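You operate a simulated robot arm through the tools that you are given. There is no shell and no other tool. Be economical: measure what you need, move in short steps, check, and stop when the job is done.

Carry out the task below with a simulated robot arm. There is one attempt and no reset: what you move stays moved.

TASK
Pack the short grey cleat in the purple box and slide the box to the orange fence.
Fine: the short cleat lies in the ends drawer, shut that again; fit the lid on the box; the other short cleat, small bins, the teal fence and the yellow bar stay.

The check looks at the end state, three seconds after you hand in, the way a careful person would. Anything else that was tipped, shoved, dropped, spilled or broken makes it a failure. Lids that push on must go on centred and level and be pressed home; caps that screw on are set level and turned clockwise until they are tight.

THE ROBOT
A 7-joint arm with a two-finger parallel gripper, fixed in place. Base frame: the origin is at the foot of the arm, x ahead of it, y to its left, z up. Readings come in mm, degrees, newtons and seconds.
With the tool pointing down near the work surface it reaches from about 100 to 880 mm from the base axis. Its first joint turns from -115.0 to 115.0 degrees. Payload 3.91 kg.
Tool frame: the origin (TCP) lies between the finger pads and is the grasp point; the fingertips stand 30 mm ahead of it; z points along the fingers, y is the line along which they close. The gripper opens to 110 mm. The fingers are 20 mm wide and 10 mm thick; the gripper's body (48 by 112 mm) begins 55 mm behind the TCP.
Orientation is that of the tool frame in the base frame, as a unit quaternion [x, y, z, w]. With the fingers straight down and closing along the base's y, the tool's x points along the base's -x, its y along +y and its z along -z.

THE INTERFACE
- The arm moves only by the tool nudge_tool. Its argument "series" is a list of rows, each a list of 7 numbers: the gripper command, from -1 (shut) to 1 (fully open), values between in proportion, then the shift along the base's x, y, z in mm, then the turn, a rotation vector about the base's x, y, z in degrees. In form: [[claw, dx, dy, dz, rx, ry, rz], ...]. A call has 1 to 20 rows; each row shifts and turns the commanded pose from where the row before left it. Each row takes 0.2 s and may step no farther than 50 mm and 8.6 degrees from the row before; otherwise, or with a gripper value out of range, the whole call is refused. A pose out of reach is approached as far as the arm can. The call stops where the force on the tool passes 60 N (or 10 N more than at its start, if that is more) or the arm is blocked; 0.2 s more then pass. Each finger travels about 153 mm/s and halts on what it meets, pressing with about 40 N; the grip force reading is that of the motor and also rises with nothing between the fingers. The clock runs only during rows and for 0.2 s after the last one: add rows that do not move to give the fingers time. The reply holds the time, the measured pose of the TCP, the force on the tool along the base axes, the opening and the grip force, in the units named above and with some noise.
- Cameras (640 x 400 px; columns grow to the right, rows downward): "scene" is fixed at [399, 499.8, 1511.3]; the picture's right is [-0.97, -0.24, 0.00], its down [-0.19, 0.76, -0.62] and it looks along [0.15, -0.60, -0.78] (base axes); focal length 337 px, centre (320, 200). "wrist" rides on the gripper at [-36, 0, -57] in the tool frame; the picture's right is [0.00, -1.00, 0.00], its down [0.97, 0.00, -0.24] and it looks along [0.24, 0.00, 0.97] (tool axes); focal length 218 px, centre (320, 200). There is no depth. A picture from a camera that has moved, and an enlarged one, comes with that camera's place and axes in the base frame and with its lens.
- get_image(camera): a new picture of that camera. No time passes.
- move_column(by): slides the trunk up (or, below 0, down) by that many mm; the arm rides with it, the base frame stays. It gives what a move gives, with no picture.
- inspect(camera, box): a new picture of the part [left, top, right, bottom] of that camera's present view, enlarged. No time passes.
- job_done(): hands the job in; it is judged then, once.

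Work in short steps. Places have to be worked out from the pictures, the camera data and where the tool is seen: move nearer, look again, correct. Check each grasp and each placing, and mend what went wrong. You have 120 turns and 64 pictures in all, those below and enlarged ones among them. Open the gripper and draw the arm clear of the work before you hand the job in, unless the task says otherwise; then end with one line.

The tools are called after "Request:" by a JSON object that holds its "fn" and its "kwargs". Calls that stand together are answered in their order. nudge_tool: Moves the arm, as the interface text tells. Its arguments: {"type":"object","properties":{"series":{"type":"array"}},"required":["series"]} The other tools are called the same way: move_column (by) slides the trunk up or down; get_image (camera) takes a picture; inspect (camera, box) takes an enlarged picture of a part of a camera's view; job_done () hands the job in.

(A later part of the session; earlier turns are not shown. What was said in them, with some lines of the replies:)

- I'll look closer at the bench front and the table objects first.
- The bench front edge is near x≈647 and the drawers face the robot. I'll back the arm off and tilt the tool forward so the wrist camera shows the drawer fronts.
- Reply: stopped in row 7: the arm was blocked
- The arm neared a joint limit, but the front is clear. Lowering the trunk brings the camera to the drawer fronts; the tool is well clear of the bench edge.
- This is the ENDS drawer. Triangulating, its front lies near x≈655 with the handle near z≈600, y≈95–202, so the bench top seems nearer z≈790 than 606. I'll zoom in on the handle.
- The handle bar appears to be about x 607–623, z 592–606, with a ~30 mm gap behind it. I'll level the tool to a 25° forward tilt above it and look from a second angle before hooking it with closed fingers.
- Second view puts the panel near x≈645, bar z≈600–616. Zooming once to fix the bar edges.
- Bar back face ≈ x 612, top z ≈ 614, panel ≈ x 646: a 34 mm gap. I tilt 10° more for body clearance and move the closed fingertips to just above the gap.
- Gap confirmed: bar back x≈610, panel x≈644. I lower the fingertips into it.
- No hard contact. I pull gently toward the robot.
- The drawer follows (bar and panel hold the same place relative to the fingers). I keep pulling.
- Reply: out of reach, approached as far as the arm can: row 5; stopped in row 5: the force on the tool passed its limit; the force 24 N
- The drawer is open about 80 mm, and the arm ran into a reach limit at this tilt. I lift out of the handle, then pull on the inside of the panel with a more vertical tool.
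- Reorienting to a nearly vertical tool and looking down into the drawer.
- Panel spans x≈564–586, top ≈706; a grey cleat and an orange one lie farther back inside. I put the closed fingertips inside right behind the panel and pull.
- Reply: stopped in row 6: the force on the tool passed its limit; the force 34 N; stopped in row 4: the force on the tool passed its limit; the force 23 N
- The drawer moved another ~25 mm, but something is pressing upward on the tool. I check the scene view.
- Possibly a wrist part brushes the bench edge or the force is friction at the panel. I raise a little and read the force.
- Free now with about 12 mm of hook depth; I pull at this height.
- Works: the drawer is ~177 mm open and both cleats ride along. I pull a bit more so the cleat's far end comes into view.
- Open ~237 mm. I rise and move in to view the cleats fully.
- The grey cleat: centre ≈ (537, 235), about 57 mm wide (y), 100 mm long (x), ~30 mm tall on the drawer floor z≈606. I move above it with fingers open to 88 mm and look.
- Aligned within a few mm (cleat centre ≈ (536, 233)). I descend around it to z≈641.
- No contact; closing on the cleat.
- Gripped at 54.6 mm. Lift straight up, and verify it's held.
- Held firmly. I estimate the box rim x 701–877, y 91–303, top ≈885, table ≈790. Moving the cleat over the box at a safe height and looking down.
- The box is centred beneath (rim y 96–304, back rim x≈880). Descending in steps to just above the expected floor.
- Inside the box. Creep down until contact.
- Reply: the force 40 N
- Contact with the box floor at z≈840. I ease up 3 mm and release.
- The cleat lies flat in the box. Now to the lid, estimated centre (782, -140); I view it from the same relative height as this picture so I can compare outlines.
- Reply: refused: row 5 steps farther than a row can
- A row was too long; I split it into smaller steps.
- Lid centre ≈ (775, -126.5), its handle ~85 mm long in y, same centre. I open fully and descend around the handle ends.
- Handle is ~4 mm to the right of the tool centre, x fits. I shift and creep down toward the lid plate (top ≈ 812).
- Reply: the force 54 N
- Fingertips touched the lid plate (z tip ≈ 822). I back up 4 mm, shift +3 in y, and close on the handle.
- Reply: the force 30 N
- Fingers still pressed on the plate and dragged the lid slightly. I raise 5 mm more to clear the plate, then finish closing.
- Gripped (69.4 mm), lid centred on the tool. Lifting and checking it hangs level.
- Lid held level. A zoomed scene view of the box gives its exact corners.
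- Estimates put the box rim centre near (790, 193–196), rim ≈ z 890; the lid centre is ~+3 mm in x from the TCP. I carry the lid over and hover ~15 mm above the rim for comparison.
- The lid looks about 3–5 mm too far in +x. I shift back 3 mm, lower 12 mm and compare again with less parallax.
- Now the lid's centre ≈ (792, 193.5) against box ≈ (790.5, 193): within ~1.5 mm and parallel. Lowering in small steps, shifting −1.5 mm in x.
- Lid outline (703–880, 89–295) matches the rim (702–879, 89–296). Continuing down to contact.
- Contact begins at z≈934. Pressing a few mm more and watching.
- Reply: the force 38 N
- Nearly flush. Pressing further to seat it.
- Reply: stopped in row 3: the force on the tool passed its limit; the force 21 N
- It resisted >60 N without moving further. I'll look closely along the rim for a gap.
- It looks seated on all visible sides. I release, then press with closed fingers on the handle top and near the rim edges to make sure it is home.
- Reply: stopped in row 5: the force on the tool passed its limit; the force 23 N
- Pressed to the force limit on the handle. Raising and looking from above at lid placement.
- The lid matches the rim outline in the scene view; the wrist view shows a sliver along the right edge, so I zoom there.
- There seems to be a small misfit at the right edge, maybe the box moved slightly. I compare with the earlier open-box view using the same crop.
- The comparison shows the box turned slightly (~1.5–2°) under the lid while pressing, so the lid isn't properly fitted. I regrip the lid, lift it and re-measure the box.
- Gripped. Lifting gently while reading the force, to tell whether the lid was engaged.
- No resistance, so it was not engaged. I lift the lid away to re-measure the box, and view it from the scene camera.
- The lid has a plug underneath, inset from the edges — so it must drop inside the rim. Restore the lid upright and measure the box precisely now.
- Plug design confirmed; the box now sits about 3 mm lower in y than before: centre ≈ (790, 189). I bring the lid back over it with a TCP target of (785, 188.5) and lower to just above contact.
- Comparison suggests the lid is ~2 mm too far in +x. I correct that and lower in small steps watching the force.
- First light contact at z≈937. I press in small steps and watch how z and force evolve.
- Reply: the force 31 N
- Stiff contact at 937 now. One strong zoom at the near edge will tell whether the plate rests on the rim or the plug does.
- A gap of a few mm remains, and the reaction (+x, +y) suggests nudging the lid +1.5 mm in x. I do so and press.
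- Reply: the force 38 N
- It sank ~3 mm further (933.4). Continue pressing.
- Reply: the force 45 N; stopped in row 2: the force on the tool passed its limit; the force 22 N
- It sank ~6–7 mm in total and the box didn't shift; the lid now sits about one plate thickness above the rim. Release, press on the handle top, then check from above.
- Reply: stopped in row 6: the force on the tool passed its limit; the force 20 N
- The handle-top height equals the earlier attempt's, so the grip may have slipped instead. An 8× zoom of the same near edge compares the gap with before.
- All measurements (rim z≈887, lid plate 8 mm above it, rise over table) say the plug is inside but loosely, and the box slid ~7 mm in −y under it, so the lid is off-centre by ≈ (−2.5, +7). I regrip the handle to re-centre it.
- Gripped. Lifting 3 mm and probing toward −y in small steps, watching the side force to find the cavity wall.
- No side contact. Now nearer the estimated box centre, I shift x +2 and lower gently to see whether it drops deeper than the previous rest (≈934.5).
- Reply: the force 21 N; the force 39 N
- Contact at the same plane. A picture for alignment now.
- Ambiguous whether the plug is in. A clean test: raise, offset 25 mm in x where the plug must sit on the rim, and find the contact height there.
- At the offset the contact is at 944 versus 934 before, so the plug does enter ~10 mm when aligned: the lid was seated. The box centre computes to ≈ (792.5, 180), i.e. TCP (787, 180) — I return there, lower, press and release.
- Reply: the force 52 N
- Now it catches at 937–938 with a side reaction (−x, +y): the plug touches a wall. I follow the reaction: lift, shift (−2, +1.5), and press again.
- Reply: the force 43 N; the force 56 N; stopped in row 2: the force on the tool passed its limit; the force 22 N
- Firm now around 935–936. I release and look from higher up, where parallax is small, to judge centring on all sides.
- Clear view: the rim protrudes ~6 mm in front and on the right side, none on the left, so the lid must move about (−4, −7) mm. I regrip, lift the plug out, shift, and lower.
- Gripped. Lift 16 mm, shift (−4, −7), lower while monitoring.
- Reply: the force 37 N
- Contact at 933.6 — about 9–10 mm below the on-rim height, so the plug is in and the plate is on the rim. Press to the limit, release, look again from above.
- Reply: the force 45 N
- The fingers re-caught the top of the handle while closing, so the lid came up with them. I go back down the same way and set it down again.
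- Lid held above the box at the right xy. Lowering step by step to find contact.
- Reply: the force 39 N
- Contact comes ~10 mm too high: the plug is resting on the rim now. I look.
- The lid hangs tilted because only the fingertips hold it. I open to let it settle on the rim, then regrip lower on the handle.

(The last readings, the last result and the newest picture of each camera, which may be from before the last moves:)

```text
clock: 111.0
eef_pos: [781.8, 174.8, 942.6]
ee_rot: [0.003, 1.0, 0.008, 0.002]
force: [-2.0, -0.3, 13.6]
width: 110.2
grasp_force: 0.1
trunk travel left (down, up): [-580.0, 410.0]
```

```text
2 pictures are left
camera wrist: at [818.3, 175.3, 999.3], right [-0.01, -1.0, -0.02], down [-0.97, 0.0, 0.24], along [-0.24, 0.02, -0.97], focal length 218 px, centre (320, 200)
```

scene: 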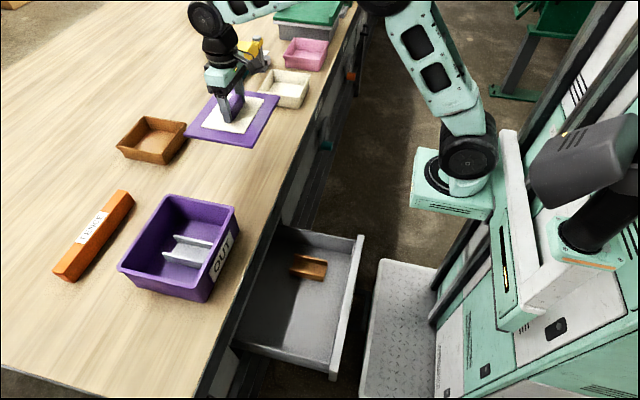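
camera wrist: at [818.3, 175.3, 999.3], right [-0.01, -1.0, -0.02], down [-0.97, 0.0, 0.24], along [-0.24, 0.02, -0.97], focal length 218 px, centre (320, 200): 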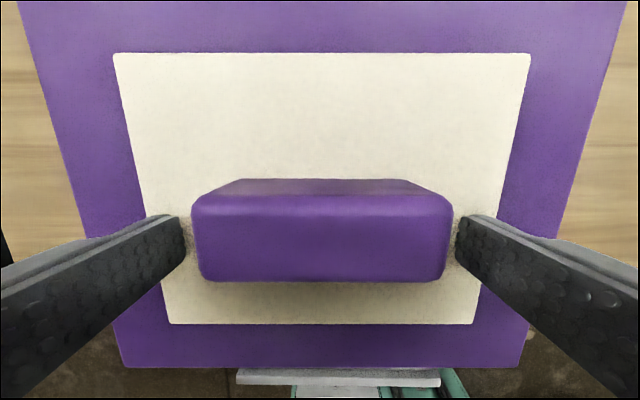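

Only 2 pictures remain, so I work by force now. The lid is level, resting on the rim; from the last scene view it must move about (−3.5, −5.5). I regrip properly, lift clear, shift and lower gently.

Request:
{"fn": "nudge_tool", "kwargs": {"series": [[1, 0, -2, 5, 0, 0, 0], [0.6, 0, 0, 0, 0, 0, 0], [0.3, 0, 0, 0, 0, 0, 0], [0, 0, 0, 0, 0, 0, 0], [0, 0, 0, 0, 0, 0, 0]]}}

Request:
{"fn": "nudge_tool", "kwargs": {"series": [[0, 0, 0, 4, 0, 0, 0], [0, -3.5, -5.5, 0, 0, 0, 0], [0, 0, 0, 0, 0, 0, 0], [0, 0, 0, -4, 0, 0, 0], [0, 0, 0, 0, 0, 0, 0]]}}

Request:
{"fn": "nudge_tool", "kwargs": {"series": [[0, 0, 0, -3, 0, 0, 0], [0, 0, 0, 0, 0, 0, 0]]}}

```text
clock: 112.2
eef_pos: [782.2, 173.4, 945.3]
ee_rot: [0.003, 1.0, 0.008, 0.0]
force: [-0.5, 0.1, -0.4]
width: 69.8
grasp_force: 40.2
trunk travel left (down, up): [-580.0, 410.0]
```

```text
clock: 113.4
eef_pos: [778.7, 167.4, 946.8]
ee_rot: [0.003, 1.0, 0.008, 0.0]
force: [-0.5, -0.1, -1.9]
width: 69.7
grasp_force: 40.0
trunk travel left (down, up): [-580.0, 410.0]
```

```text
clock: 114.0
eef_pos: [777.3, 167.4, 941.7]
ee_rot: [0.002, 1.0, 0.007, -0.001]
force: [0.2, 0.2, -1.6]
width: 69.7
grasp_force: 40.1
trunk travel left (down, up): [-580.0, 410.0]
```

It passes below the former rest height without contact — the plug is entering. Continue.

Request:
{"fn": "nudge_tool", "kwargs": {"series": [[0, 0, 0, -3, 0, 0, 0], [0, 0, 0, 0, 0, 0, 0]]}}

Request:
{"fn": "nudge_tool", "kwargs": {"series": [[0, 0, 0, -3, 0, 0, 0], [0, 0, 0, 0, 0, 0, 0]]}}

Request:
{"fn": "nudge_tool", "kwargs": {"series": [[0, 0, 0, -2, 0, 0, 0], [0, 0, 0, 0, 0, 0, 0]]}}

```text
clock: 114.6
eef_pos: [778.1, 167.3, 938.3]
ee_rot: [0.002, 1.0, 0.007, 0.0]
force: [0.9, 0.4, -1.3]
width: 69.6
grasp_force: 39.6
trunk travel left (down, up): [-580.0, 410.0]
```

```text
clock: 115.2
eef_pos: [778.1, 168.1, 937.7]
ee_rot: [0.002, 1.0, 0.008, 0.001]
force: [1.6, 2.6, 8.3]
width: 69.8
grasp_force: 39.8
trunk travel left (down, up): [-580.0, 410.0]
```

```text
clock: 115.8
eef_pos: [776.6, 168.8, 934.0]
ee_rot: [0.003, 1.0, 0.008, 0.001]
force: [3.0, 2.9, 11.9]
width: 69.6
grasp_force: 40.5
trunk travel left (down, up): [-580.0, 410.0]
```

Snug sliding now (8–12 N) at 934. Continue pressing in small steps.

Request:
{"fn": "nudge_tool", "kwargs": {"series": [[0, 0, 0, -2, 0, 0, 0], [0, 0, 0, 0, 0, 0, 0]]}}

Request:
{"fn": "nudge_tool", "kwargs": {"series": [[0, 0.5, 0.5, -2, 0, 0, 0], [0, 0, 0, 0, 0, 0, 0]]}}

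Request:
{"fn": "nudge_tool", "kwargs": {"series": [[0, 0, 0, -2, 0, 0, 0], [0, 0, 0, 0, 0, 0, 0]]}}

```text
clock: 116.4
eef_pos: [777.5, 168.6, 933.6]
ee_rot: [0.003, 1.0, 0.007, 0.001]
force: [2.0, 3.3, 15.7]
width: 69.7
grasp_force: 40.0
trunk travel left (down, up): [-580.0, 410.0]
```

```text
clock: 117.0
eef_pos: [776.3, 168.2, 932.8]
ee_rot: [0.003, 1.0, 0.008, 0.0]
force: [-1.8, 2.4, 24.4]
width: 69.7
grasp_force: 40.5
trunk travel left (down, up): [-580.0, 410.0]
```

```text
clock: 117.6
eef_pos: [777.7, 168.7, 930.9]
ee_rot: [0.003, 1.0, 0.008, 0.002]
force: [-4.9, 1.9, 37.2]
width: 69.5
grasp_force: 39.9
trunk travel left (down, up): [-580.0, 410.0]
```

Now 14 mm below the on-rim height and deeper than any earlier try, with steadily rising insertion force. Keep pressing.

Request:
{"fn": "nudge_tool", "kwargs": {"series": [[0, 0, 0, -2, 0, 0, 0], [0, 0, 0, 0, 0, 0, 0]]}}

Request:
{"fn": "nudge_tool", "kwargs": {"series": [[0, 0, 0, -3, 0, 0, 0], [0, 0, 0, -3, 0, 0, 0], [0, 0, 0, 0, 0, 0, 0]]}}

```text
clock: 118.2
eef_pos: [776.8, 167.8, 930.3]
ee_rot: [0.004, 1.0, 0.01, 0.003]
force: [-3.8, 1.4, 44.6]
width: 69.8
grasp_force: 39.8
trunk travel left (down, up): [-580.0, 410.0]
```

```text
clock: 118.7
eef_pos: [780.6, 168.3, 930.3]
ee_rot: [0.002, 1.0, 0.01, 0.006]
force: [-2.6, -0.6, 21.3]
width: 69.8
grasp_force: 39.8
trunk travel left (down, up): [-580.0, 410.0]
stopped in row 2: the force on the tool passed its limit (the readings are from after the stop); the commanded pose is now the measured one
```

Firm stop at 930. A small lift test: if engaged, there should be a pull-out resistance.

Request:
{"fn": "nudge_tool", "kwargs": {"series": [[0, 0, 0, 2, 0, 0, 0], [0, 0, 0, 0, 0, 0, 0]]}}

Request:
{"fn": "nudge_tool", "kwargs": {"series": [[0, 0, 0, 2, 0, 0, 0], [0, 0, 0, 0, 0, 0, 0]]}}

```text
clock: 119.3
eef_pos: [779.8, 168.2, 931.4]
ee_rot: [0.003, 1.0, 0.01, 0.006]
force: [2.4, 1.9, 17.2]
width: 69.8
grasp_force: 40.2
trunk travel left (down, up): [-580.0, 410.0]
```

```text
clock: 119.9
eef_pos: [778.0, 167.1, 929.8]
ee_rot: [0.002, 1.0, 0.009, 0.003]
force: [2.2, 1.4, 5.8]
width: 69.9
grasp_force: 40.6
trunk travel left (down, up): [-580.0, 410.0]
```

Request:
{"fn": "nudge_tool", "kwargs": {"series": [[0, 0, 0, 2, 0, 0, 0], [0, 0, 0, 0, 0, 0, 0]]}}

Request:
{"fn": "nudge_tool", "kwargs": {"series": [[0, 0, 0, 2, 0, 0, 0], [0, 0, 0, 0, 0, 0, 0]]}}

```text
clock: 120.5
eef_pos: [778.9, 167.0, 932.6]
ee_rot: [0.003, 1.0, 0.008, 0.003]
force: [-0.5, -0.2, -1.3]
width: 69.5
grasp_force: 39.6
trunk travel left (down, up): [-580.0, 410.0]
```

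```text
clock: 121.1
eef_pos: [779.2, 167.7, 935.6]
ee_rot: [0.002, 1.0, 0.01, 0.004]
force: [0.2, 0.2, -1.0]
width: 69.6
grasp_force: 40.1
trunk travel left (down, up): [-580.0, 410.0]
```

Free again on lifting; I lower once more to find where contact starts now.

Request:
{"fn": "nudge_tool", "kwargs": {"series": [[0, 0, 0, -2, 0, 0.3, 0], [0, 0, 0, 0, -0.2, 0, 0]]}}

Request:
{"fn": "nudge_tool", "kwargs": {"series": [[0, 0, 0, -2, 0, 0, 0], [0, 0, 0, 0, 0, 0, 0]]}}

Request:
{"fn": "nudge_tool", "kwargs": {"series": [[0, 0, 0, -2, 0, 0, 0], [0, 0, 0, 0, 0, 0, 0]]}}

Request:
{"fn": "nudge_tool", "kwargs": {"series": [[0, 0, 0, -2, 0, 0, 0], [0, 0, 0, 0, 0, 0, 0]]}}

```text
clock: 121.7
eef_pos: [780.4, 167.8, 933.7]
ee_rot: [0.003, 1.0, 0.008, 0.001]
force: [0.5, -0.8, -1.4]
width: 69.6
grasp_force: 39.8
trunk travel left (down, up): [-580.0, 410.0]
```

```text
clock: 122.3
eef_pos: [778.7, 167.6, 931.6]
ee_rot: [0.003, 1.0, 0.008, 0.002]
force: [-0.4, 0.7, -1.2]
width: 69.7
grasp_force: 40.2
trunk travel left (down, up): [-580.0, 410.0]
```

```text
clock: 122.9
eef_pos: [780.4, 168.1, 930.8]
ee_rot: [0.003, 1.0, 0.007, 0.003]
force: [-1.1, -0.7, 5.5]
width: 69.7
grasp_force: 40.3
trunk travel left (down, up): [-580.0, 410.0]
```

```text
clock: 123.5
eef_pos: [780.0, 167.6, 931.0]
ee_rot: [0.003, 1.0, 0.008, 0.004]
force: [1.8, 0.0, 23.6]
width: 69.6
grasp_force: 40.1
trunk travel left (down, up): [-580.0, 410.0]
```

Contact now starts sharply at 931 with no side force, 14 mm (the plug depth) below the on-rim height: seated. I release — keeping open until well above the handle — then touch the handle top lightly to measure its height.

Request:
{"fn": "nudge_tool", "kwargs": {"series": [[0, 0, 0, 3, 0, 0, 0], [0.4, 0, 0, 0, 0, 0, 0], [0.8, 0, 0, 0, 0, 0, 0], [0.8, 0, 0, 30, 0, 0, 0], [0.8, 0, 0, 30, 0, 0, 0], [0.8, 0, 0, 0, 0, 0, 0], [0, 0, 0, 0, 0, 0, 0], [-1, 0, 0, 0, 0, 0, 0], [-1, 0, 0, 0, 0, 0, 0], [-1, 0, 0, 0, 0, 0, 0]]}}

Request:
{"fn": "nudge_tool", "kwargs": {"series": [[-1, 0, 0, -15, 0, 0, 0], [-1, 0, 0, -8, 0, 0, 0], [-1, 0, 0, -2, 0, 0, 0], [-1, 0, 0, 0, 0, 0, 0]]}}

Request:
{"fn": "nudge_tool", "kwargs": {"series": [[-1, 0, 0, -3, 0, 0, 0], [-1, 0, 0, 0, 0, 0, 0]]}}

Request:
{"fn": "nudge_tool", "kwargs": {"series": [[-1, 0, 0, -3, 0, 0, 0], [-1, 0, 0, 0, 0, 0, 0]]}}

```text
clock: 125.7
eef_pos: [780.5, 166.8, 990.5]
ee_rot: [0.002, 1.0, 0.008, 0.002]
force: [-0.4, 0.2, 0.1]
width: 0.0
grasp_force: 37.5
trunk travel left (down, up): [-580.0, 410.0]
```

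```text
clock: 126.7
eef_pos: [780.8, 167.4, 965.6]
ee_rot: [0.001, 1.0, 0.007, 0.002]
force: [0.5, -0.2, -0.5]
width: 0.0
grasp_force: 37.9
trunk travel left (down, up): [-580.0, 410.0]
```

```text
clock: 127.3
eef_pos: [780.6, 167.7, 965.6]
ee_rot: [0.003, 1.0, 0.008, 0.002]
force: [0.7, -2.8, 12.0]
width: 0.1
grasp_force: 37.5
trunk travel left (down, up): [-580.0, 410.0]
```

```text
clock: 127.9
eef_pos: [779.6, 167.2, 963.5]
ee_rot: [0.004, 1.0, 0.009, 0.005]
force: [5.9, -6.7, 39.6]
width: 0.2
grasp_force: 37.3
trunk travel left (down, up): [-580.0, 410.0]
```

Handle top height (965) matches a plate-on-rim seat. I spend one picture from high above to check centring.

Request:
{"fn": "nudge_tool", "kwargs": {"series": [[-1, 0, 0, 30, 0, 0.3, 0], [-1, -10, 0, 40, 0, 0, 0], [-1, -10, 0, 36, 0, 0, 0], [-1, 0, 0, 0, 0, 0, 0]]}}

Request:
{"fn": "move_column", "kwargs": {"by": 150}}

Request:
{"fn": "inspect", "kwargs": {"camera": "wrist", "box": [230, 85, 400, 205]}}

```text
clock: 128.9
eef_pos: [760.1, 166.2, 1065.2]
ee_rot: [0.003, 1.0, 0.008, -0.002]
force: [0.4, 0.3, -0.7]
width: 0.0
grasp_force: 37.5
trunk travel left (down, up): [-580.0, 410.0]
```

```text
clock: 130.6
eef_pos: [759.5, 166.8, 1215.5]
ee_rot: [0.002, 1.0, 0.007, -0.001]
force: [-0.2, -0.3, -0.5]
width: 0.0
grasp_force: 37.4
trunk travel left (down, up): [-730.0, 260.0]
```

```text
3.33 times, centred on (315, 145) of wrist
camera zoom: at [796.8, 166.5, 1272.9], right [-0.01, -1.0, -0.01], down [-0.97, 0.0, 0.24], along [-0.24, 0.02, -0.97], focal length 728 px, centre (337, 383)
```

zoom: 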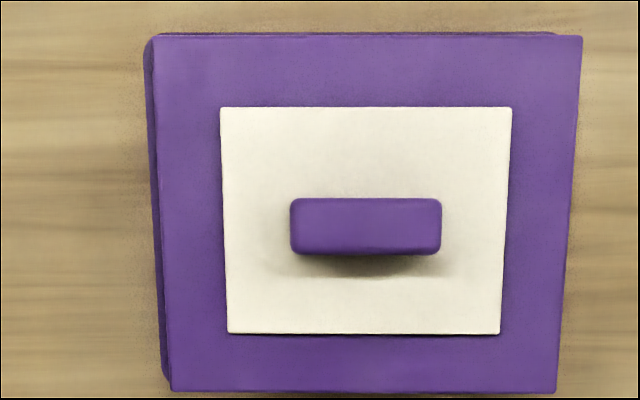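

The rim now protrudes left (~6 mm) and back (~3 mm), none right: the lid must move (+2, +5.5) — consistent with the earlier view (box centre ↔ TCP ≈ (782.3, 173.5)), so the box has stayed put. Regrip and correct.

Request:
{"fn": "move_column", "kwargs": {"by": -150}}

Request:
{"fn": "nudge_tool", "kwargs": {"series": [[0.2, 10, 0, -40, 0, 0, 0], [0.8, 10.5, 0.5, -40, 0, 0, 0], [0.8, 0, 0, -30, 0, 0, 0], [0.8, 0, 0, -15, 0, 0, 0], [0.8, 0, 0, -5, 0, 0, 0], [0.5, 0, 0, 0, 0, 0, 0], [0.2, 0, 0, 0, 0, 0, 0], [0, 0, 0, 0, 0, 0, 0], [0, 0, 0, 0, 0, 0, 0]]}}

```text
clock: 132.4
eef_pos: [760.2, 165.7, 1066.4]
ee_rot: [0.003, 1.0, 0.008, -0.001]
force: [-0.5, 0.2, 0.2]
width: 0.0
grasp_force: 37.4
trunk travel left (down, up): [-580.0, 410.0]
```

```text
clock: 134.4
eef_pos: [780.9, 165.0, 936.2]
ee_rot: [0.002, 1.0, 0.008, -0.001]
force: [-0.2, 0.0, -0.2]
width: 70.0
grasp_force: 40.2
trunk travel left (down, up): [-580.0, 410.0]
```

Gripped. Lift 16 mm, shift to TCP ≈ (783, 173), lower.

Request:
{"fn": "nudge_tool", "kwargs": {"series": [[0, 0, 0, 8, 0, 0, 0], [0, 0, 0, 8, 0, 0, 0], [0, 2, 7.5, 0, 0, 0, 0], [0, 0, 0, 0, 0, 0, 0], [0, 0, 0, 0, 0, 0, 0]]}}

Request:
{"fn": "nudge_tool", "kwargs": {"series": [[0, 0, 0, -8, 0, 0, 0], [0, 0, 0, -5, 0, 0, 0], [0, 0, 0, 0, 0, 0, 0]]}}

Request:
{"fn": "nudge_tool", "kwargs": {"series": [[0, 0, 0, -3, 0, 0, 0], [0, 0, 0, 0, 0, 0, 0]]}}

Request:
{"fn": "nudge_tool", "kwargs": {"series": [[0, 0, 0, -2, 0, 0, 0], [0, 0, 0, 0, 0, 0, 0]]}}

```text
clock: 135.6
eef_pos: [781.9, 174.7, 952.2]
ee_rot: [0.003, 1.0, 0.008, -0.001]
force: [0.0, 0.4, -2.0]
width: 69.5
grasp_force: 39.8
trunk travel left (down, up): [-580.0, 410.0]
```

```text
clock: 136.4
eef_pos: [782.3, 175.0, 940.7]
ee_rot: [0.004, 1.0, 0.009, 0.002]
force: [2.4, -6.4, 21.9]
width: 70.1
grasp_force: 40.2
trunk travel left (down, up): [-580.0, 410.0]
```

```text
clock: 137.0
eef_pos: [782.9, 172.9, 939.4]
ee_rot: [0.004, 1.0, 0.007, 0.002]
force: [1.0, -13.0, 37.9]
width: 70.7
grasp_force: 39.7
trunk travel left (down, up): [-580.0, 410.0]
```

```text
clock: 137.6
eef_pos: [782.1, 173.2, 938.3]
ee_rot: [0.003, 1.0, 0.008, 0.003]
force: [2.2, -14.9, 41.8]
width: 70.5
grasp_force: 40.3
trunk travel left (down, up): [-580.0, 410.0]
```

Side reaction −y: the plug touches the +y wall. I'll centre by feel: raise slightly, shift −y, and check for free entry with no side force.

Request:
{"fn": "nudge_tool", "kwargs": {"series": [[0, 0, 0, 8, 0, 0, 0], [0, 0, -3, 0, 0, 0, 0], [0, 0, 0, -3, 0, 0, 0], [0, 0, 0, 0, 0, 0, 0]]}}

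Request:
{"fn": "nudge_tool", "kwargs": {"series": [[0, 0, 0, -3, 0, 0, 0], [0, 0, 0, 0, 0, 0, 0]]}}

Request:
{"fn": "nudge_tool", "kwargs": {"series": [[0, 0, 0, -2, 0, 0, 0], [0, 0, 0, 0, 0, 0, 0]]}}

```text
clock: 138.6
eef_pos: [781.0, 170.8, 939.2]
ee_rot: [0.003, 1.0, 0.008, -0.002]
force: [-1.4, 3.2, 13.6]
width: 70.4
grasp_force: 39.8
trunk travel left (down, up): [-580.0, 410.0]
```

```text
clock: 139.2
eef_pos: [781.3, 171.9, 938.2]
ee_rot: [0.002, 1.0, 0.01, 0.0]
force: [-8.0, 1.0, 28.6]
width: 70.4
grasp_force: 40.5
trunk travel left (down, up): [-580.0, 410.0]
```

```text
clock: 139.8
eef_pos: [781.1, 170.9, 938.2]
ee_rot: [0.002, 1.0, 0.009, 0.002]
force: [-7.6, 1.0, 41.5]
width: 70.9
grasp_force: 40.5
trunk travel left (down, up): [-580.0, 410.0]
```

The grip width rose to ~70.7, so the lid has twisted slightly in the fingers. I open and regrip here to square it.

Request:
{"fn": "nudge_tool", "kwargs": {"series": [[0, 0, 0, 3, 0, 0, 0], [0.4, 0, 0, 0, 0, 0, 0], [0.6, 0, 0, 0, 0, 0, 0], [0.6, 0, 0, -3, 0, 0, 0], [0.4, 0, 0, 0, 0, 0, 0], [0.2, 0, 0, 0, 0, 0, 0], [0, 0, 0, 0, 0, 0, 0], [0, 0, 0, 0, 0, 0, 0]]}}

Request:
{"fn": "nudge_tool", "kwargs": {"series": [[0, 0, 0, 3, 0, 0, 0], [0, 0, 0, 0, 0, 0, 0]]}}

Request:
{"fn": "nudge_tool", "kwargs": {"series": [[0, 0, 0, 3, 0, 0, 0], [0, 0, 0, 0, 0, 0, 0]]}}

```text
clock: 141.6
eef_pos: [782.6, 173.9, 937.9]
ee_rot: [0.003, 1.0, 0.011, 0.002]
force: [4.1, 8.7, 33.0]
width: 70.4
grasp_force: 40.1
trunk travel left (down, up): [-580.0, 410.0]
```

```text
clock: 142.2
eef_pos: [781.3, 171.6, 938.9]
ee_rot: [0.002, 1.0, 0.008, -0.001]
force: [1.8, 5.2, 22.9]
width: 70.6
grasp_force: 39.8
trunk travel left (down, up): [-580.0, 410.0]
```

```text
clock: 142.8
eef_pos: [781.8, 170.8, 938.9]
ee_rot: [0.004, 1.0, 0.007, -0.003]
force: [-0.8, 1.3, 7.2]
width: 70.2
grasp_force: 40.0
trunk travel left (down, up): [-580.0, 410.0]
```

Re-evaluating rim size (~212 mm vs lid 206), the real offset was smaller: target ≈ (780, 170). I lift clear, shift (−1.5, −1), and lower again.

Request:
{"fn": "nudge_tool", "kwargs": {"series": [[0, 0, 0, 6, 0, 0, 0], [0, 0, 0, 6, 0, 0, 0], [0, -1.5, -1, 0, 0, 0.3, 0], [0, 0, 0, 0, 0, 0, 0], [0, 0, 0, 0, 0, 0, 0]]}}

Request:
{"fn": "nudge_tool", "kwargs": {"series": [[0, 0, 0, -6, 0, 0, 0], [0, 0, 0, -4, 0, 0, 0], [0, 0, 0, 0, 0, 0, 0]]}}

Request:
{"fn": "nudge_tool", "kwargs": {"series": [[0, 0, 0, -3, 0, 0, 0], [0, 0, 0, 0, 0, 0, 0]]}}

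Request:
{"fn": "nudge_tool", "kwargs": {"series": [[0, 0, 0, -3, 0, 0, 0], [0, 0, 0, 0, 0, 0, 0]]}}

```text
clock: 144.0
eef_pos: [780.3, 171.4, 952.4]
ee_rot: [0.002, 1.0, 0.008, -0.004]
force: [-0.6, 0.5, -1.0]
width: 70.1
grasp_force: 40.0
trunk travel left (down, up): [-580.0, 410.0]
```

```text
clock: 144.8
eef_pos: [780.0, 169.9, 942.1]
ee_rot: [0.003, 1.0, 0.007, -0.002]
force: [-0.6, 0.7, -0.6]
width: 69.6
grasp_force: 40.0
trunk travel left (down, up): [-580.0, 410.0]
```

```text
clock: 145.4
eef_pos: [781.0, 171.1, 940.4]
ee_rot: [0.003, 1.0, 0.008, -0.004]
force: [-0.7, -1.2, 3.9]
width: 70.1
grasp_force: 39.7
trunk travel left (down, up): [-580.0, 410.0]
```

```text
clock: 146.0
eef_pos: [780.1, 171.0, 938.5]
ee_rot: [0.004, 1.0, 0.009, -0.002]
force: [-2.0, -4.4, 23.1]
width: 70.2
grasp_force: 39.6
trunk travel left (down, up): [-580.0, 410.0]
```

Caught again with a −y reaction. Stepping −y by 2 mm with a slight lift each time.

Request:
{"fn": "nudge_tool", "kwargs": {"series": [[0, 0, 0, 5, 0, -0.4, 0], [0, 0, -2, 0, 0, 0, 0], [0, 0, 0, -5, 0, 0, 0], [0, 0, 0, 0, 0, 0, 0]]}}

Request:
{"fn": "nudge_tool", "kwargs": {"series": [[0, 0, 0, 5, 0, 0, 0], [0, 0, -2, 0, 0, 0, 0], [0, 0, 0, -5, 0, 0, 0], [0, 0, 0, 0, 0, 0, 0]]}}

```text
clock: 147.0
eef_pos: [779.9, 169.4, 939.5]
ee_rot: [0.002, 1.0, 0.009, 0.0]
force: [-6.3, -1.7, 23.0]
width: 70.1
grasp_force: 40.2
trunk travel left (down, up): [-580.0, 410.0]
```

```text
clock: 148.0
eef_pos: [780.4, 165.8, 935.8]
ee_rot: [0.003, 1.0, 0.007, -0.001]
force: [0.6, -0.1, -1.3]
width: 70.0
grasp_force: 40.2
trunk travel left (down, up): [-580.0, 410.0]
```

Free at y≈166. Now lower on.

Request:
{"fn": "nudge_tool", "kwargs": {"series": [[0, 0, 0, -3, 0, 0, 0], [0, 0, 0, 0, 0, 0, 0]]}}

Request:
{"fn": "nudge_tool", "kwargs": {"series": [[0, 0, 0, -3, 0, 0, 0], [0, 0, 0, 0, 0, 0, 0]]}}

Request:
{"fn": "nudge_tool", "kwargs": {"series": [[0, 0, 0, -3, 0, 0, 0], [0, 0, 0, 0, 0, 0, 0]]}}

```text
clock: 148.6
eef_pos: [781.2, 166.3, 933.3]
ee_rot: [0.002, 1.0, 0.008, 0.0]
force: [1.2, 1.2, 4.8]
width: 69.6
grasp_force: 39.9
trunk travel left (down, up): [-580.0, 410.0]
```

```text
clock: 149.2
eef_pos: [781.9, 165.7, 930.9]
ee_rot: [0.003, 1.0, 0.007, 0.001]
force: [1.6, 4.4, 16.0]
width: 69.7
grasp_force: 39.8
trunk travel left (down, up): [-580.0, 410.0]
```

```text
clock: 149.8
eef_pos: [781.3, 166.5, 929.7]
ee_rot: [0.002, 1.0, 0.008, 0.003]
force: [0.2, 6.3, 41.7]
width: 69.7
grasp_force: 39.9
trunk travel left (down, up): [-580.0, 410.0]
```

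Now at 929.7 with a +y reaction: the snug centre lies ~1 mm toward +y. Ease up 3 mm, shift +1, press again.

Request:
{"fn": "nudge_tool", "kwargs": {"series": [[0, 0, 0, 5, 0, 0, 0], [0, 0, 1.2, 0, 0, 0, 0], [0, 0, 0, -3, 0, 0, 0], [0, 0, 0, 0, 0, 0, 0]]}}

Request:
{"fn": "nudge_tool", "kwargs": {"series": [[0, 0, 0, -3, 0, 0, 0], [0, 0, 0, 0, 0, 0, 0]]}}

Request:
{"fn": "nudge_tool", "kwargs": {"series": [[0, 0, 0, -2, 0, 0, 0], [0, 0, 0, 0, 0, 0, 0]]}}

```text
clock: 150.8
eef_pos: [779.9, 166.7, 929.7]
ee_rot: [0.003, 1.0, 0.007, 0.001]
force: [6.0, 0.0, 24.7]
width: 69.9
grasp_force: 39.9
trunk travel left (down, up): [-580.0, 410.0]
```

```text
clock: 151.4
eef_pos: [780.0, 166.6, 930.2]
ee_rot: [0.003, 1.0, 0.007, 0.002]
force: [0.1, -3.6, 46.3]
width: 69.8
grasp_force: 39.8
trunk travel left (down, up): [-580.0, 410.0]
```

```text
clock: 152.0
eef_pos: [780.6, 167.0, 930.0]
ee_rot: [0.003, 1.0, 0.01, 0.005]
force: [-3.3, -6.4, 56.0]
width: 69.7
grasp_force: 40.2
trunk travel left (down, up): [-580.0, 410.0]
```

Solid at 930, side forces balanced. One firmer press to make sure it's home.

Request:
{"fn": "nudge_tool", "kwargs": {"series": [[0, 0, 0, -2, 0, 0, 0], [0, 0, 0, -2, 0, 0, 0], [0, 0, 0, 0, 0, 0, 0]]}}

Request:
{"fn": "nudge_tool", "kwargs": {"series": [[0, 0, 0, 4, 0, 0, 0], [0, 0, 0, 0, 0, 0, 0]]}}

Request:
{"fn": "nudge_tool", "kwargs": {"series": [[0, 0, 0, 3, 0, 0, 0], [0, 0, 0, 0, 0, 0, 0]]}}

```text
clock: 152.5
eef_pos: [782.6, 167.3, 930.2]
ee_rot: [0.002, 1.0, 0.009, 0.007]
force: [-3.1, -1.3, 24.1]
width: 69.7
grasp_force: 40.0
trunk travel left (down, up): [-580.0, 410.0]
stopped in row 2: the force on the tool passed its limit (the readings are from after the stop); the commanded pose is now the measured one
```

```text
clock: 153.1
eef_pos: [782.1, 166.8, 929.9]
ee_rot: [0.002, 1.0, 0.009, 0.003]
force: [-1.1, 1.0, 4.3]
width: 69.4
grasp_force: 40.1
trunk travel left (down, up): [-580.0, 410.0]
```

```text
clock: 153.7
eef_pos: [781.9, 166.5, 934.8]
ee_rot: [0.004, 1.0, 0.009, 0.004]
force: [1.0, -1.0, -1.1]
width: 69.6
grasp_force: 40.3
trunk travel left (down, up): [-580.0, 410.0]
```

It lifts freely, so the fit is a loose drop-in at this height. With the plug still inside I probe the y-play by side force to find the middle.

Request:
{"fn": "nudge_tool", "kwargs": {"series": [[0, -1.5, 1.5, -1, 0, 0.4, 0], [0, 0, 0, 0, 0, 0, 0]]}}

Request:
{"fn": "nudge_tool", "kwargs": {"series": [[0, 0, 1.5, 0, 0, 0, 0], [0, 0, 0, 0, 0, 0, 0]]}}

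Request:
{"fn": "nudge_tool", "kwargs": {"series": [[0, 0, 1.5, 0, 0, 0, 0], [0, 0, 0, 0, 0, 0, 0]]}}

Request:
{"fn": "nudge_tool", "kwargs": {"series": [[0, 0, 1.5, 0, 0, 0, 0], [0, 0, 0, 0, 0, 0, 0]]}}

```text
clock: 154.3
eef_pos: [780.2, 168.5, 932.9]
ee_rot: [0.003, 1.0, 0.009, 0.0]
force: [-1.0, 0.6, -1.2]
width: 69.7
grasp_force: 39.8
trunk travel left (down, up): [-580.0, 410.0]
```

```text
clock: 154.9
eef_pos: [780.7, 170.0, 933.9]
ee_rot: [0.004, 1.0, 0.008, -0.001]
force: [-0.2, -0.7, -2.9]
width: 69.6
grasp_force: 39.4
trunk travel left (down, up): [-580.0, 410.0]
```

```text
clock: 155.5
eef_pos: [782.0, 170.9, 934.3]
ee_rot: [0.003, 1.0, 0.009, 0.001]
force: [0.1, -0.9, -2.2]
width: 69.6
grasp_force: 39.7
trunk travel left (down, up): [-580.0, 410.0]
```

```text
clock: 156.1
eef_pos: [781.1, 173.6, 934.0]
ee_rot: [0.004, 1.0, 0.009, -0.001]
force: [0.4, -1.5, -0.5]
width: 69.6
grasp_force: 39.9
trunk travel left (down, up): [-580.0, 410.0]
```

The side force stays ~1.5 N while moving: the light box is following the lid, so the plug is engaged and they're mutually aligned. I use this to bring the box back +15 mm in y (its original line with the fence), then back off 1 mm and press down.

Request:
{"fn": "nudge_tool", "kwargs": {"series": [[0, 0, 2.5, 0, 0, 0, 0], [0, 0, 2.5, 0, 0, 0, 0], [0, 0, 2.5, 0, 0, 0, 0], [0, 0, 2.5, 0, 0, 0, 0], [0, 0, 2.5, 0, 0, 0, 0], [0, 0, 2.5, 0, 0, 0, 0], [0, 0, 0, 0, 0, 0, 0]]}}

Request:
{"fn": "nudge_tool", "kwargs": {"series": [[0, 0, -1, -3, 0, 0, 0], [0, 0, 0, 0, 0, 0, 0]]}}

Request:
{"fn": "nudge_tool", "kwargs": {"series": [[0, 0, 0, -3, 0, 0, 0], [0, 0, 0, 0, 0, 0, 0]]}}

```text
clock: 157.7
eef_pos: [779.7, 187.6, 933.6]
ee_rot: [0.004, 1.0, 0.009, 0.0]
force: [-0.4, -1.3, -1.8]
width: 69.7
grasp_force: 39.9
trunk travel left (down, up): [-580.0, 410.0]
```

```text
clock: 158.3
eef_pos: [780.9, 187.1, 932.9]
ee_rot: [0.002, 1.0, 0.01, 0.003]
force: [-1.0, 2.9, 9.6]
width: 69.8
grasp_force: 39.9
trunk travel left (down, up): [-580.0, 410.0]
```

```text
clock: 158.9
eef_pos: [779.3, 186.4, 930.4]
ee_rot: [0.003, 1.0, 0.009, 0.003]
force: [1.1, 4.9, 33.1]
width: 69.6
grasp_force: 39.8
trunk travel left (down, up): [-580.0, 410.0]
```

Box followed; seated again at ~930–931. Press firmly, then release (staying open until above the handle).

Request:
{"fn": "nudge_tool", "kwargs": {"series": [[0, 0, 0, -2, 0, 0, 0], [0, 0, 0, -1, 0, 0, 0], [0, 0, 0, 0, 0, 0, 0], [0, 0, 0, 0, 0, 0, 0]]}}

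Request:
{"fn": "nudge_tool", "kwargs": {"series": [[0, 0, 0, 4, 0, 0, 0], [0.4, 0, 0, 0, 0, 0, 0], [0.9, 0, 0, 0, 0, 0, 0], [0.9, 0, 0, -4, 0, 0.3, 0], [0.9, 0, 0, 0, 0, 0, 0]]}}

Request:
{"fn": "nudge_tool", "kwargs": {"series": [[0.9, 0, 0, -3, 0, 0, 0], [0.9, 0, 0, 0, 0, 0, 0]]}}

```text
clock: 159.9
eef_pos: [780.0, 186.9, 929.7]
ee_rot: [0.003, 1.0, 0.011, 0.003]
force: [-4.0, 2.6, 52.4]
width: 69.8
grasp_force: 40.2
trunk travel left (down, up): [-580.0, 410.0]
```

```text
clock: 161.1
eef_pos: [779.7, 188.8, 930.2]
ee_rot: [0.003, 1.0, 0.012, 0.002]
force: [-4.8, 9.8, 50.7]
width: 98.6
grasp_force: 0.1
trunk travel left (down, up): [-580.0, 410.0]
```

```text
clock: 161.5
eef_pos: [781.4, 189.7, 930.9]
ee_rot: [0.002, 1.0, 0.013, 0.005]
force: [-5.0, 4.0, 22.0]
width: 102.4
grasp_force: 0.1
trunk travel left (down, up): [-580.0, 410.0]
stopped in row 2: the force on the tool passed its limit (the readings are from after the stop); the commanded pose is now the measured one
```

Both fingertips pressed evenly on the plate to >60 N; plate height confirms the plug is fully in (~12–13 mm below the on-rim height). Now I rise, straighten the tool, and go in front of the box to push it with open fingers.

Request:
{"fn": "nudge_tool", "kwargs": {"series": [[0.9, 0, 0, 35, -0.5, 0.3, 0], [0.9, 0, -1, 40, 0, 0, 0], [0.9, 0, 0, 0, 0, 0, 0], [0.9, -40, 0, 0, 0, 0, 0], [0.9, -40, 0, 0, 0, 0, 0], [0.9, -31, 0, 0, 0, 0, 0], [0.9, 0, 0, 0, 0, 0, 0]]}}

Request:
{"fn": "nudge_tool", "kwargs": {"series": [[0.9, 0, 0, -40, 0, 0, 0], [0.9, 0, 0, -40, 0, 0, 0], [0.9, 0, 0, -30, 0, 0, 0], [0.9, 0, 0, -15, 0, 0, 0], [0.9, 0, 0, 0, 0, 0, 0]]}}

```text
clock: 163.1
eef_pos: [669.5, 187.4, 1000.9]
ee_rot: [0.002, 1.0, 0.008, 0.0]
force: [-0.3, 0.5, 0.5]
width: 104.4
grasp_force: 0.0
trunk travel left (down, up): [-580.0, 410.0]
```

```text
clock: 164.3
eef_pos: [671.3, 187.0, 877.4]
ee_rot: [0.002, 1.0, 0.008, 0.0]
force: [0.2, -0.5, 0.1]
width: 104.5
grasp_force: 0.1
trunk travel left (down, up): [-580.0, 410.0]
```

Free in front of the box. Pushing forward slowly; expecting contact near TCP x≈685.

Request:
{"fn": "nudge_tool", "kwargs": {"series": [[0.9, 5, 0, 0, 0, 0, 0], [0.9, 5, 0, 0, 0, 0, 0], [0.9, 5, 0, 0, 0, 0, 0], [0.9, 5, 0, 0, 0, 0, 0], [0.9, 0, 0, 0, 0, 0, 0]]}}

Request:
{"fn": "nudge_tool", "kwargs": {"series": [[0.9, 5, 0, 0, 0, 0, 0], [0.9, 5, 0, 0, 0, 0, 0], [0.9, 5, 0, 0, 0, 0, 0], [0.9, 5, 0, 0, 0, 0, 0], [0.9, 5, 0, 0, 0, 0, 0], [0.9, 5, 0, 0, 0, 0, 0]]}}

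```text
clock: 165.5
eef_pos: [690.9, 188.4, 878.2]
ee_rot: [0.003, 1.0, 0.008, -0.001]
force: [-1.8, -0.1, 0.3]
width: 104.4
grasp_force: 0.1
trunk travel left (down, up): [-580.0, 410.0]
```

```text
clock: 166.9
eef_pos: [721.6, 189.0, 879.8]
ee_rot: [0.003, 1.0, 0.008, 0.0]
force: [-1.1, 0.5, 0.1]
width: 104.5
grasp_force: 0.0
trunk travel left (down, up): [-580.0, 410.0]
```

Light contact force (~1–2 N), box should be sliding. Continue to near the fence.

Request:
{"fn": "nudge_tool", "kwargs": {"series": [[0.9, 6, 0, 0, 0, 0, 0], [0.9, 6, 0, 0, 0, 0, 0], [0.9, 6, 0, 0, 0, 0, 0], [0.9, 6, 0, 0, 0, 0, 0], [0.9, 6, 0, 0, 0, 0, 0], [0.9, 6, 0, 0, 0, 0, 0], [0.9, 6, 0, 0, 0, 0, 0], [0.9, 6, 0, 0, 0, 0, 0], [0.9, 6, 0, 0, 0, 0, 0], [0.9, 6, 0, 0, 0, 0, 0], [0.9, 0, 0, 0, 0, 0, 0]]}}

Request:
{"fn": "nudge_tool", "kwargs": {"series": [[0.9, 5, 0, 0, 0, 0, 0], [0.9, 5, 0, 0, 0, 0, 0], [0.9, 5, 0, 0, 0, 0, 0], [0.9, 0, 0, 0, 0, 0, 0]]}}

```text
clock: 169.3
eef_pos: [781.8, 188.9, 879.8]
ee_rot: [0.003, 1.0, 0.008, 0.0]
force: [-0.9, 0.1, 1.3]
width: 104.3
grasp_force: 0.1
trunk travel left (down, up): [-580.0, 410.0]
```

```text
clock: 170.3
eef_pos: [795.5, 189.5, 877.4]
ee_rot: [0.003, 1.0, 0.007, -0.002]
force: [-1.4, 0.0, -1.2]
width: 104.5
grasp_force: 0.4
trunk travel left (down, up): [-580.0, 410.0]
```

Expect fence contact at TCP x≈828–838. Approaching with small steps.

Request:
{"fn": "nudge_tool", "kwargs": {"series": [[0.9, 5, 0, 0, 0, 0, 0], [0.9, 5, 0, 0, 0, 0, 0], [0.9, 4, 0, 0, 0, 0, 0], [0.9, 0, 0, 0, 0, 0, 0]]}}

Request:
{"fn": "nudge_tool", "kwargs": {"series": [[0.9, 3, 0, 0, 0, 0, 0], [0.9, 3, 0, 0, 0, 0, 0], [0.9, 3, 0, 0, 0, 0, 0], [0.9, 0, 0, 0, 0, 0, 0]]}}

Request:
{"fn": "nudge_tool", "kwargs": {"series": [[0.9, 2, 0, 0, 0, 0, 0], [0.9, 2, 0, 0, 0, 0, 0], [0.9, 0, 0, 0, 0, 0, 0]]}}

```text
clock: 171.3
eef_pos: [811.1, 188.2, 876.8]
ee_rot: [0.004, 1.0, 0.008, 0.0]
force: [-2.5, 0.5, 0.8]
width: 104.4
grasp_force: 0.0
trunk travel left (down, up): [-580.0, 410.0]
```

```text
clock: 172.3
eef_pos: [818.7, 187.4, 877.4]
ee_rot: [0.003, 1.0, 0.008, 0.001]
force: [-1.4, 0.7, 1.5]
width: 104.5
grasp_force: 0.0
trunk travel left (down, up): [-580.0, 410.0]
```

```text
clock: 173.1
eef_pos: [823.3, 187.2, 878.2]
ee_rot: [0.003, 1.0, 0.007, 0.001]
force: [-1.8, 0.7, 1.0]
width: 104.6
grasp_force: 0.0
trunk travel left (down, up): [-580.0, 410.0]
```

Request:
{"fn": "nudge_tool", "kwargs": {"series": [[0.9, 2, 0, 0, 0, 0, 0], [0.9, 2, 0, 0, 0, 0, 0], [0.9, 0, 0, 0, 0, 0, 0]]}}

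Request:
{"fn": "nudge_tool", "kwargs": {"series": [[0.9, 2, 0, 0, 0, 0, 0], [0.9, 0, 0, 0, 0, 0, 0]]}}

Request:
{"fn": "nudge_tool", "kwargs": {"series": [[0.9, 2, 0, 0, 0, 0, 0], [0.9, 0, 0, 0, 0, 0, 0]]}}

```text
clock: 173.9
eef_pos: [825.6, 187.4, 877.3]
ee_rot: [0.002, 1.0, 0.008, 0.0]
force: [-1.7, 0.2, -0.8]
width: 104.4
grasp_force: 0.0
trunk travel left (down, up): [-580.0, 410.0]
```

```text
clock: 174.5
eef_pos: [828.5, 187.4, 878.8]
ee_rot: [0.003, 1.0, 0.009, 0.0]
force: [-2.5, 0.0, 0.5]
width: 104.6
grasp_force: 0.1
trunk travel left (down, up): [-580.0, 410.0]
```

```text
clock: 175.1
eef_pos: [829.1, 187.7, 879.6]
ee_rot: [0.001, 1.0, 0.007, -0.002]
force: [-18.9, -3.8, 2.5]
width: 103.9
grasp_force: 0.1
trunk travel left (down, up): [-580.0, 410.0]
```

Fence contact felt (−19 N at x≈829). I back off at once, rise, and retract toward the drawer.

Request:
{"fn": "nudge_tool", "kwargs": {"series": [[0.9, -10, 0, 0, 0, 0, 0], [0.9, -30, 0, 0, 0, 0, 0], [0.6, -20, 0, 40, 0, 0, 0], [0, -20, 0, 40, 0, 0, 0], [-1, -20, 0, 40, 0, 0, 0], [-1, -45, -5, 0, 0, 0, 0], [-1, -45, -5, 0, 0, 0, 0], [-1, -45, -5, 0, 0, 0, 0], [-1, -45, -5, 0, 0, 0, 0], [-1, -45, -5, 0, 0, 0, 0], [-1, -45, -5, 0, 0, 0, 0], [-1, -45, -5, 0, 0, 0, 0], [-1, -45, -5, 0, 0, 0, 0], [-1, 0, 0, 0, 0, 0, 0]]}}

```text
clock: 178.1
eef_pos: [369.0, 145.0, 997.5]
ee_rot: [0.003, 1.0, 0.008, 0.0]
force: [-0.5, 0.0, 0.4]
width: 0.0
grasp_force: 37.8
trunk travel left (down, up): [-580.0, 410.0]
```

Clear at x≈369. Lower the trunk so the tool is in front of the drawer panel.

Request:
{"fn": "move_column", "kwargs": {"by": -230}}

Request:
{"fn": "nudge_tool", "kwargs": {"series": [[-1, -4, 0, -25, 0, 0, 0], [-1, 0, 0, -25, 0, 0, 0], [-1, 0, 0, -22, 0, 0, 0], [-1, 0, 0, 0, 0, 0, 0]]}}

```text
clock: 180.5
eef_pos: [370.6, 147.6, 767.9]
ee_rot: [0.002, 1.0, 0.008, 0.001]
force: [0.9, 0.2, -0.6]
width: 0.0
grasp_force: 37.5
trunk travel left (down, up): [-350.0, 640.0]
```

```text
clock: 181.5
eef_pos: [366.4, 145.6, 695.8]
ee_rot: [0.002, 1.0, 0.008, 0.0]
force: [0.6, -0.2, 0.1]
width: 0.0
grasp_force: 37.6
trunk travel left (down, up): [-350.0, 640.0]
```

In front of the panel. Push the drawer in steadily.

Request:
{"fn": "nudge_tool", "kwargs": {"series": [[-1, 10, 0, 0, 0, 0, 0], [-1, 10, 0, 0, 0, 0, 0], [-1, 10, 0, 0, 0, 0, 0], [-1, 12, 0, 0, 0, 0, 0], [-1, 12, 0, 0, 0, 0, 0], [-1, 12, 0, 0, 0, 0, 0], [-1, 12, 0, 0, 0, 0, 0], [-1, 12, 0, 0, 0, 0, 0], [-1, 12, 0, 0, 0, 0, 0], [-1, 12, 0, 0, 0, 0, 0], [-1, 12, 0, 0, 0, 0, 0], [-1, 12, 0, 0, 0, 0, 0], [-1, 12, 0, 0, 0, 0, 0], [-1, 12, 0, 0, 0, 0, 0], [-1, 0, 0, 0, 0, 0, 0]]}}

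```text
clock: 184.7
eef_pos: [528.9, 146.3, 696.7]
ee_rot: [0.002, 1.0, 0.007, 0.0]
force: [-1.1, 0.3, 0.7]
width: 0.3
grasp_force: 37.9
trunk travel left (down, up): [-350.0, 640.0]
```

Panel front is now at ≈539. I tilt the tool forward 34° (to clear the bench edge) and keep pushing until it stops.

Request:
{"fn": "nudge_tool", "kwargs": {"series": [[-1, 2, 0, 0, 0, -8.5, 0], [-1, 2, 0, 0, 0, -8.5, 0], [-1, 2, 0, 0, 0, -8.5, 0], [-1, 2, 0, 0, 0, -8.5, 0], [-1, 8, 0, -3, 0, 0, 0], [-1, 8, 0, -3, 0, 0, 0], [-1, 8, 0, -3, 0, 0, 0], [-1, 8, 0, -3, 0, 0, 0], [-1, 0, 0, 0, 0, 0, 0]]}}

```text
clock: 186.7
eef_pos: [569.6, 145.8, 683.8]
ee_rot: [0.0, 0.957, 0.009, 0.291]
force: [-1.4, -0.2, -1.3]
width: 0.1
grasp_force: 37.9
trunk travel left (down, up): [-350.0, 640.0]
```

Good; push the final ~50 mm in small steps.

Request:
{"fn": "nudge_tool", "kwargs": {"series": [[-1, 6, 0, 0, 0, 0, 0], [-1, 6, 0, 0, 0, 0, 0], [-1, 6, 0, 0, 0, 0, 0], [-1, 6, 0, 0, 0, 0, 0], [-1, 6, 0, 0, 0, 0, 0], [-1, 6, 0, 0, 0, 0, 0], [-1, 0, 0, 0, 0, 0, 0]]}}

Request:
{"fn": "nudge_tool", "kwargs": {"series": [[-1, 4, 0, 0, 0, 0, 0], [-1, 4, 0, 0, 0, 0, 0], [-1, 0, 0, 0, 0, 0, 0]]}}

Request:
{"fn": "nudge_tool", "kwargs": {"series": [[-1, 4, 0, 0, 0, 0, 0], [-1, 4, 0, 0, 0, 0, 0], [-1, 0, 0, 0, 0, 0, 0]]}}

```text
clock: 188.3
eef_pos: [604.7, 146.3, 683.7]
ee_rot: [0.001, 0.957, 0.008, 0.291]
force: [0.9, 0.5, 0.2]
width: 0.1
grasp_force: 38.0
trunk travel left (down, up): [-350.0, 640.0]
```

```text
clock: 189.1
eef_pos: [612.4, 146.7, 684.8]
ee_rot: [0.001, 0.957, 0.008, 0.292]
force: [-1.4, 0.1, -1.8]
width: 0.2
grasp_force: 37.9
trunk travel left (down, up): [-350.0, 640.0]
```

```text
clock: 190.1
eef_pos: [618.5, 146.8, 682.5]
ee_rot: [-0.002, 0.957, 0.009, 0.29]
force: [-33.9, -6.2, 21.6]
width: 0.0
grasp_force: 37.2
trunk travel left (down, up): [-350.0, 640.0]
stopped in row 3: the force on the tool passed its limit (the readings are from after the stop); the commanded pose is now the measured one
```

Firm stop where the panel is flush (≈644). Drawer shut. I retract and straighten the tool, raise clear, then use the last picture to verify.

Request:
{"fn": "nudge_tool", "kwargs": {"series": [[-1, -12, 0, 0, 0, 0, 0], [-1, -15, 0, 0, 0, 0, 0], [-1, -15, 0, 0, 0, 8.5, 0], [-1, -15, 0, 0, 0, 8.5, 0], [-1, -15, 0, 0, 0, 8.5, 0], [-1, -15, 0, 0, 0, 8.5, 0], [-1, -30, 0, 0, 0, 0, 0], [-1, -30, 0, 0, 0, 0, 0], [0, -30, -20, 0, 0, 0, 0], [0.5, -20, -20, 20, 0, 0, 0], [0.5, 0, 0, 0, 0, 0, 0]]}}

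Request:
{"fn": "move_column", "kwargs": {"by": 200}}

Request:
{"fn": "get_image", "kwargs": {"camera": "scene"}}

```text
clock: 192.5
eef_pos: [421.6, 107.3, 703.3]
ee_rot: [0.002, 1.0, 0.008, -0.002]
force: [-0.3, 0.5, 0.5]
width: 82.4
grasp_force: 0.1
trunk travel left (down, up): [-350.0, 640.0]
```

```text
clock: 194.6
eef_pos: [422.6, 107.5, 902.7]
ee_rot: [0.001, 1.0, 0.008, -0.002]
force: [-0.1, 0.1, 0.6]
width: 82.4
grasp_force: 0.1
trunk travel left (down, up): [-550.0, 440.0]
```

```text
0 pictures are left
```

scene: 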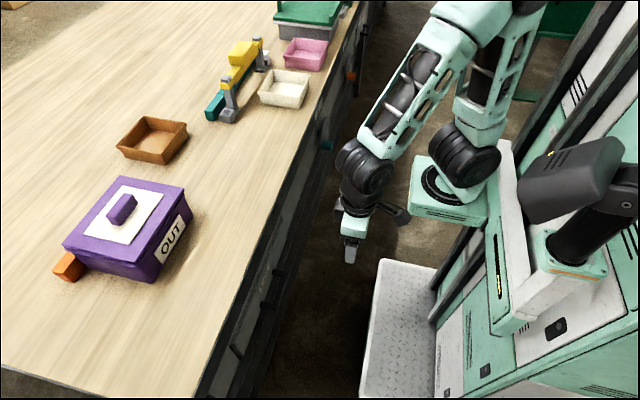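

The last picture shows the lid on the box, the box against the orange fence, the drawer shut and everything else in place. The arm is clear with the gripper open, so I hand in.

Request:
{"fn": "job_done", "kwargs": {}}

```text
The job is handed in.
```

I packed the short grey cleat in the purple box, fitted the lid, slid the box against the orange fence and shut the ENDS drawer, but the lid's fit is not fully confirmed. It was pressed to over 60 N with the plug about 12–13 mm in. The last picture suggests it could still be a few mm off centre, and it lifted off freely when I tested it before the final press.
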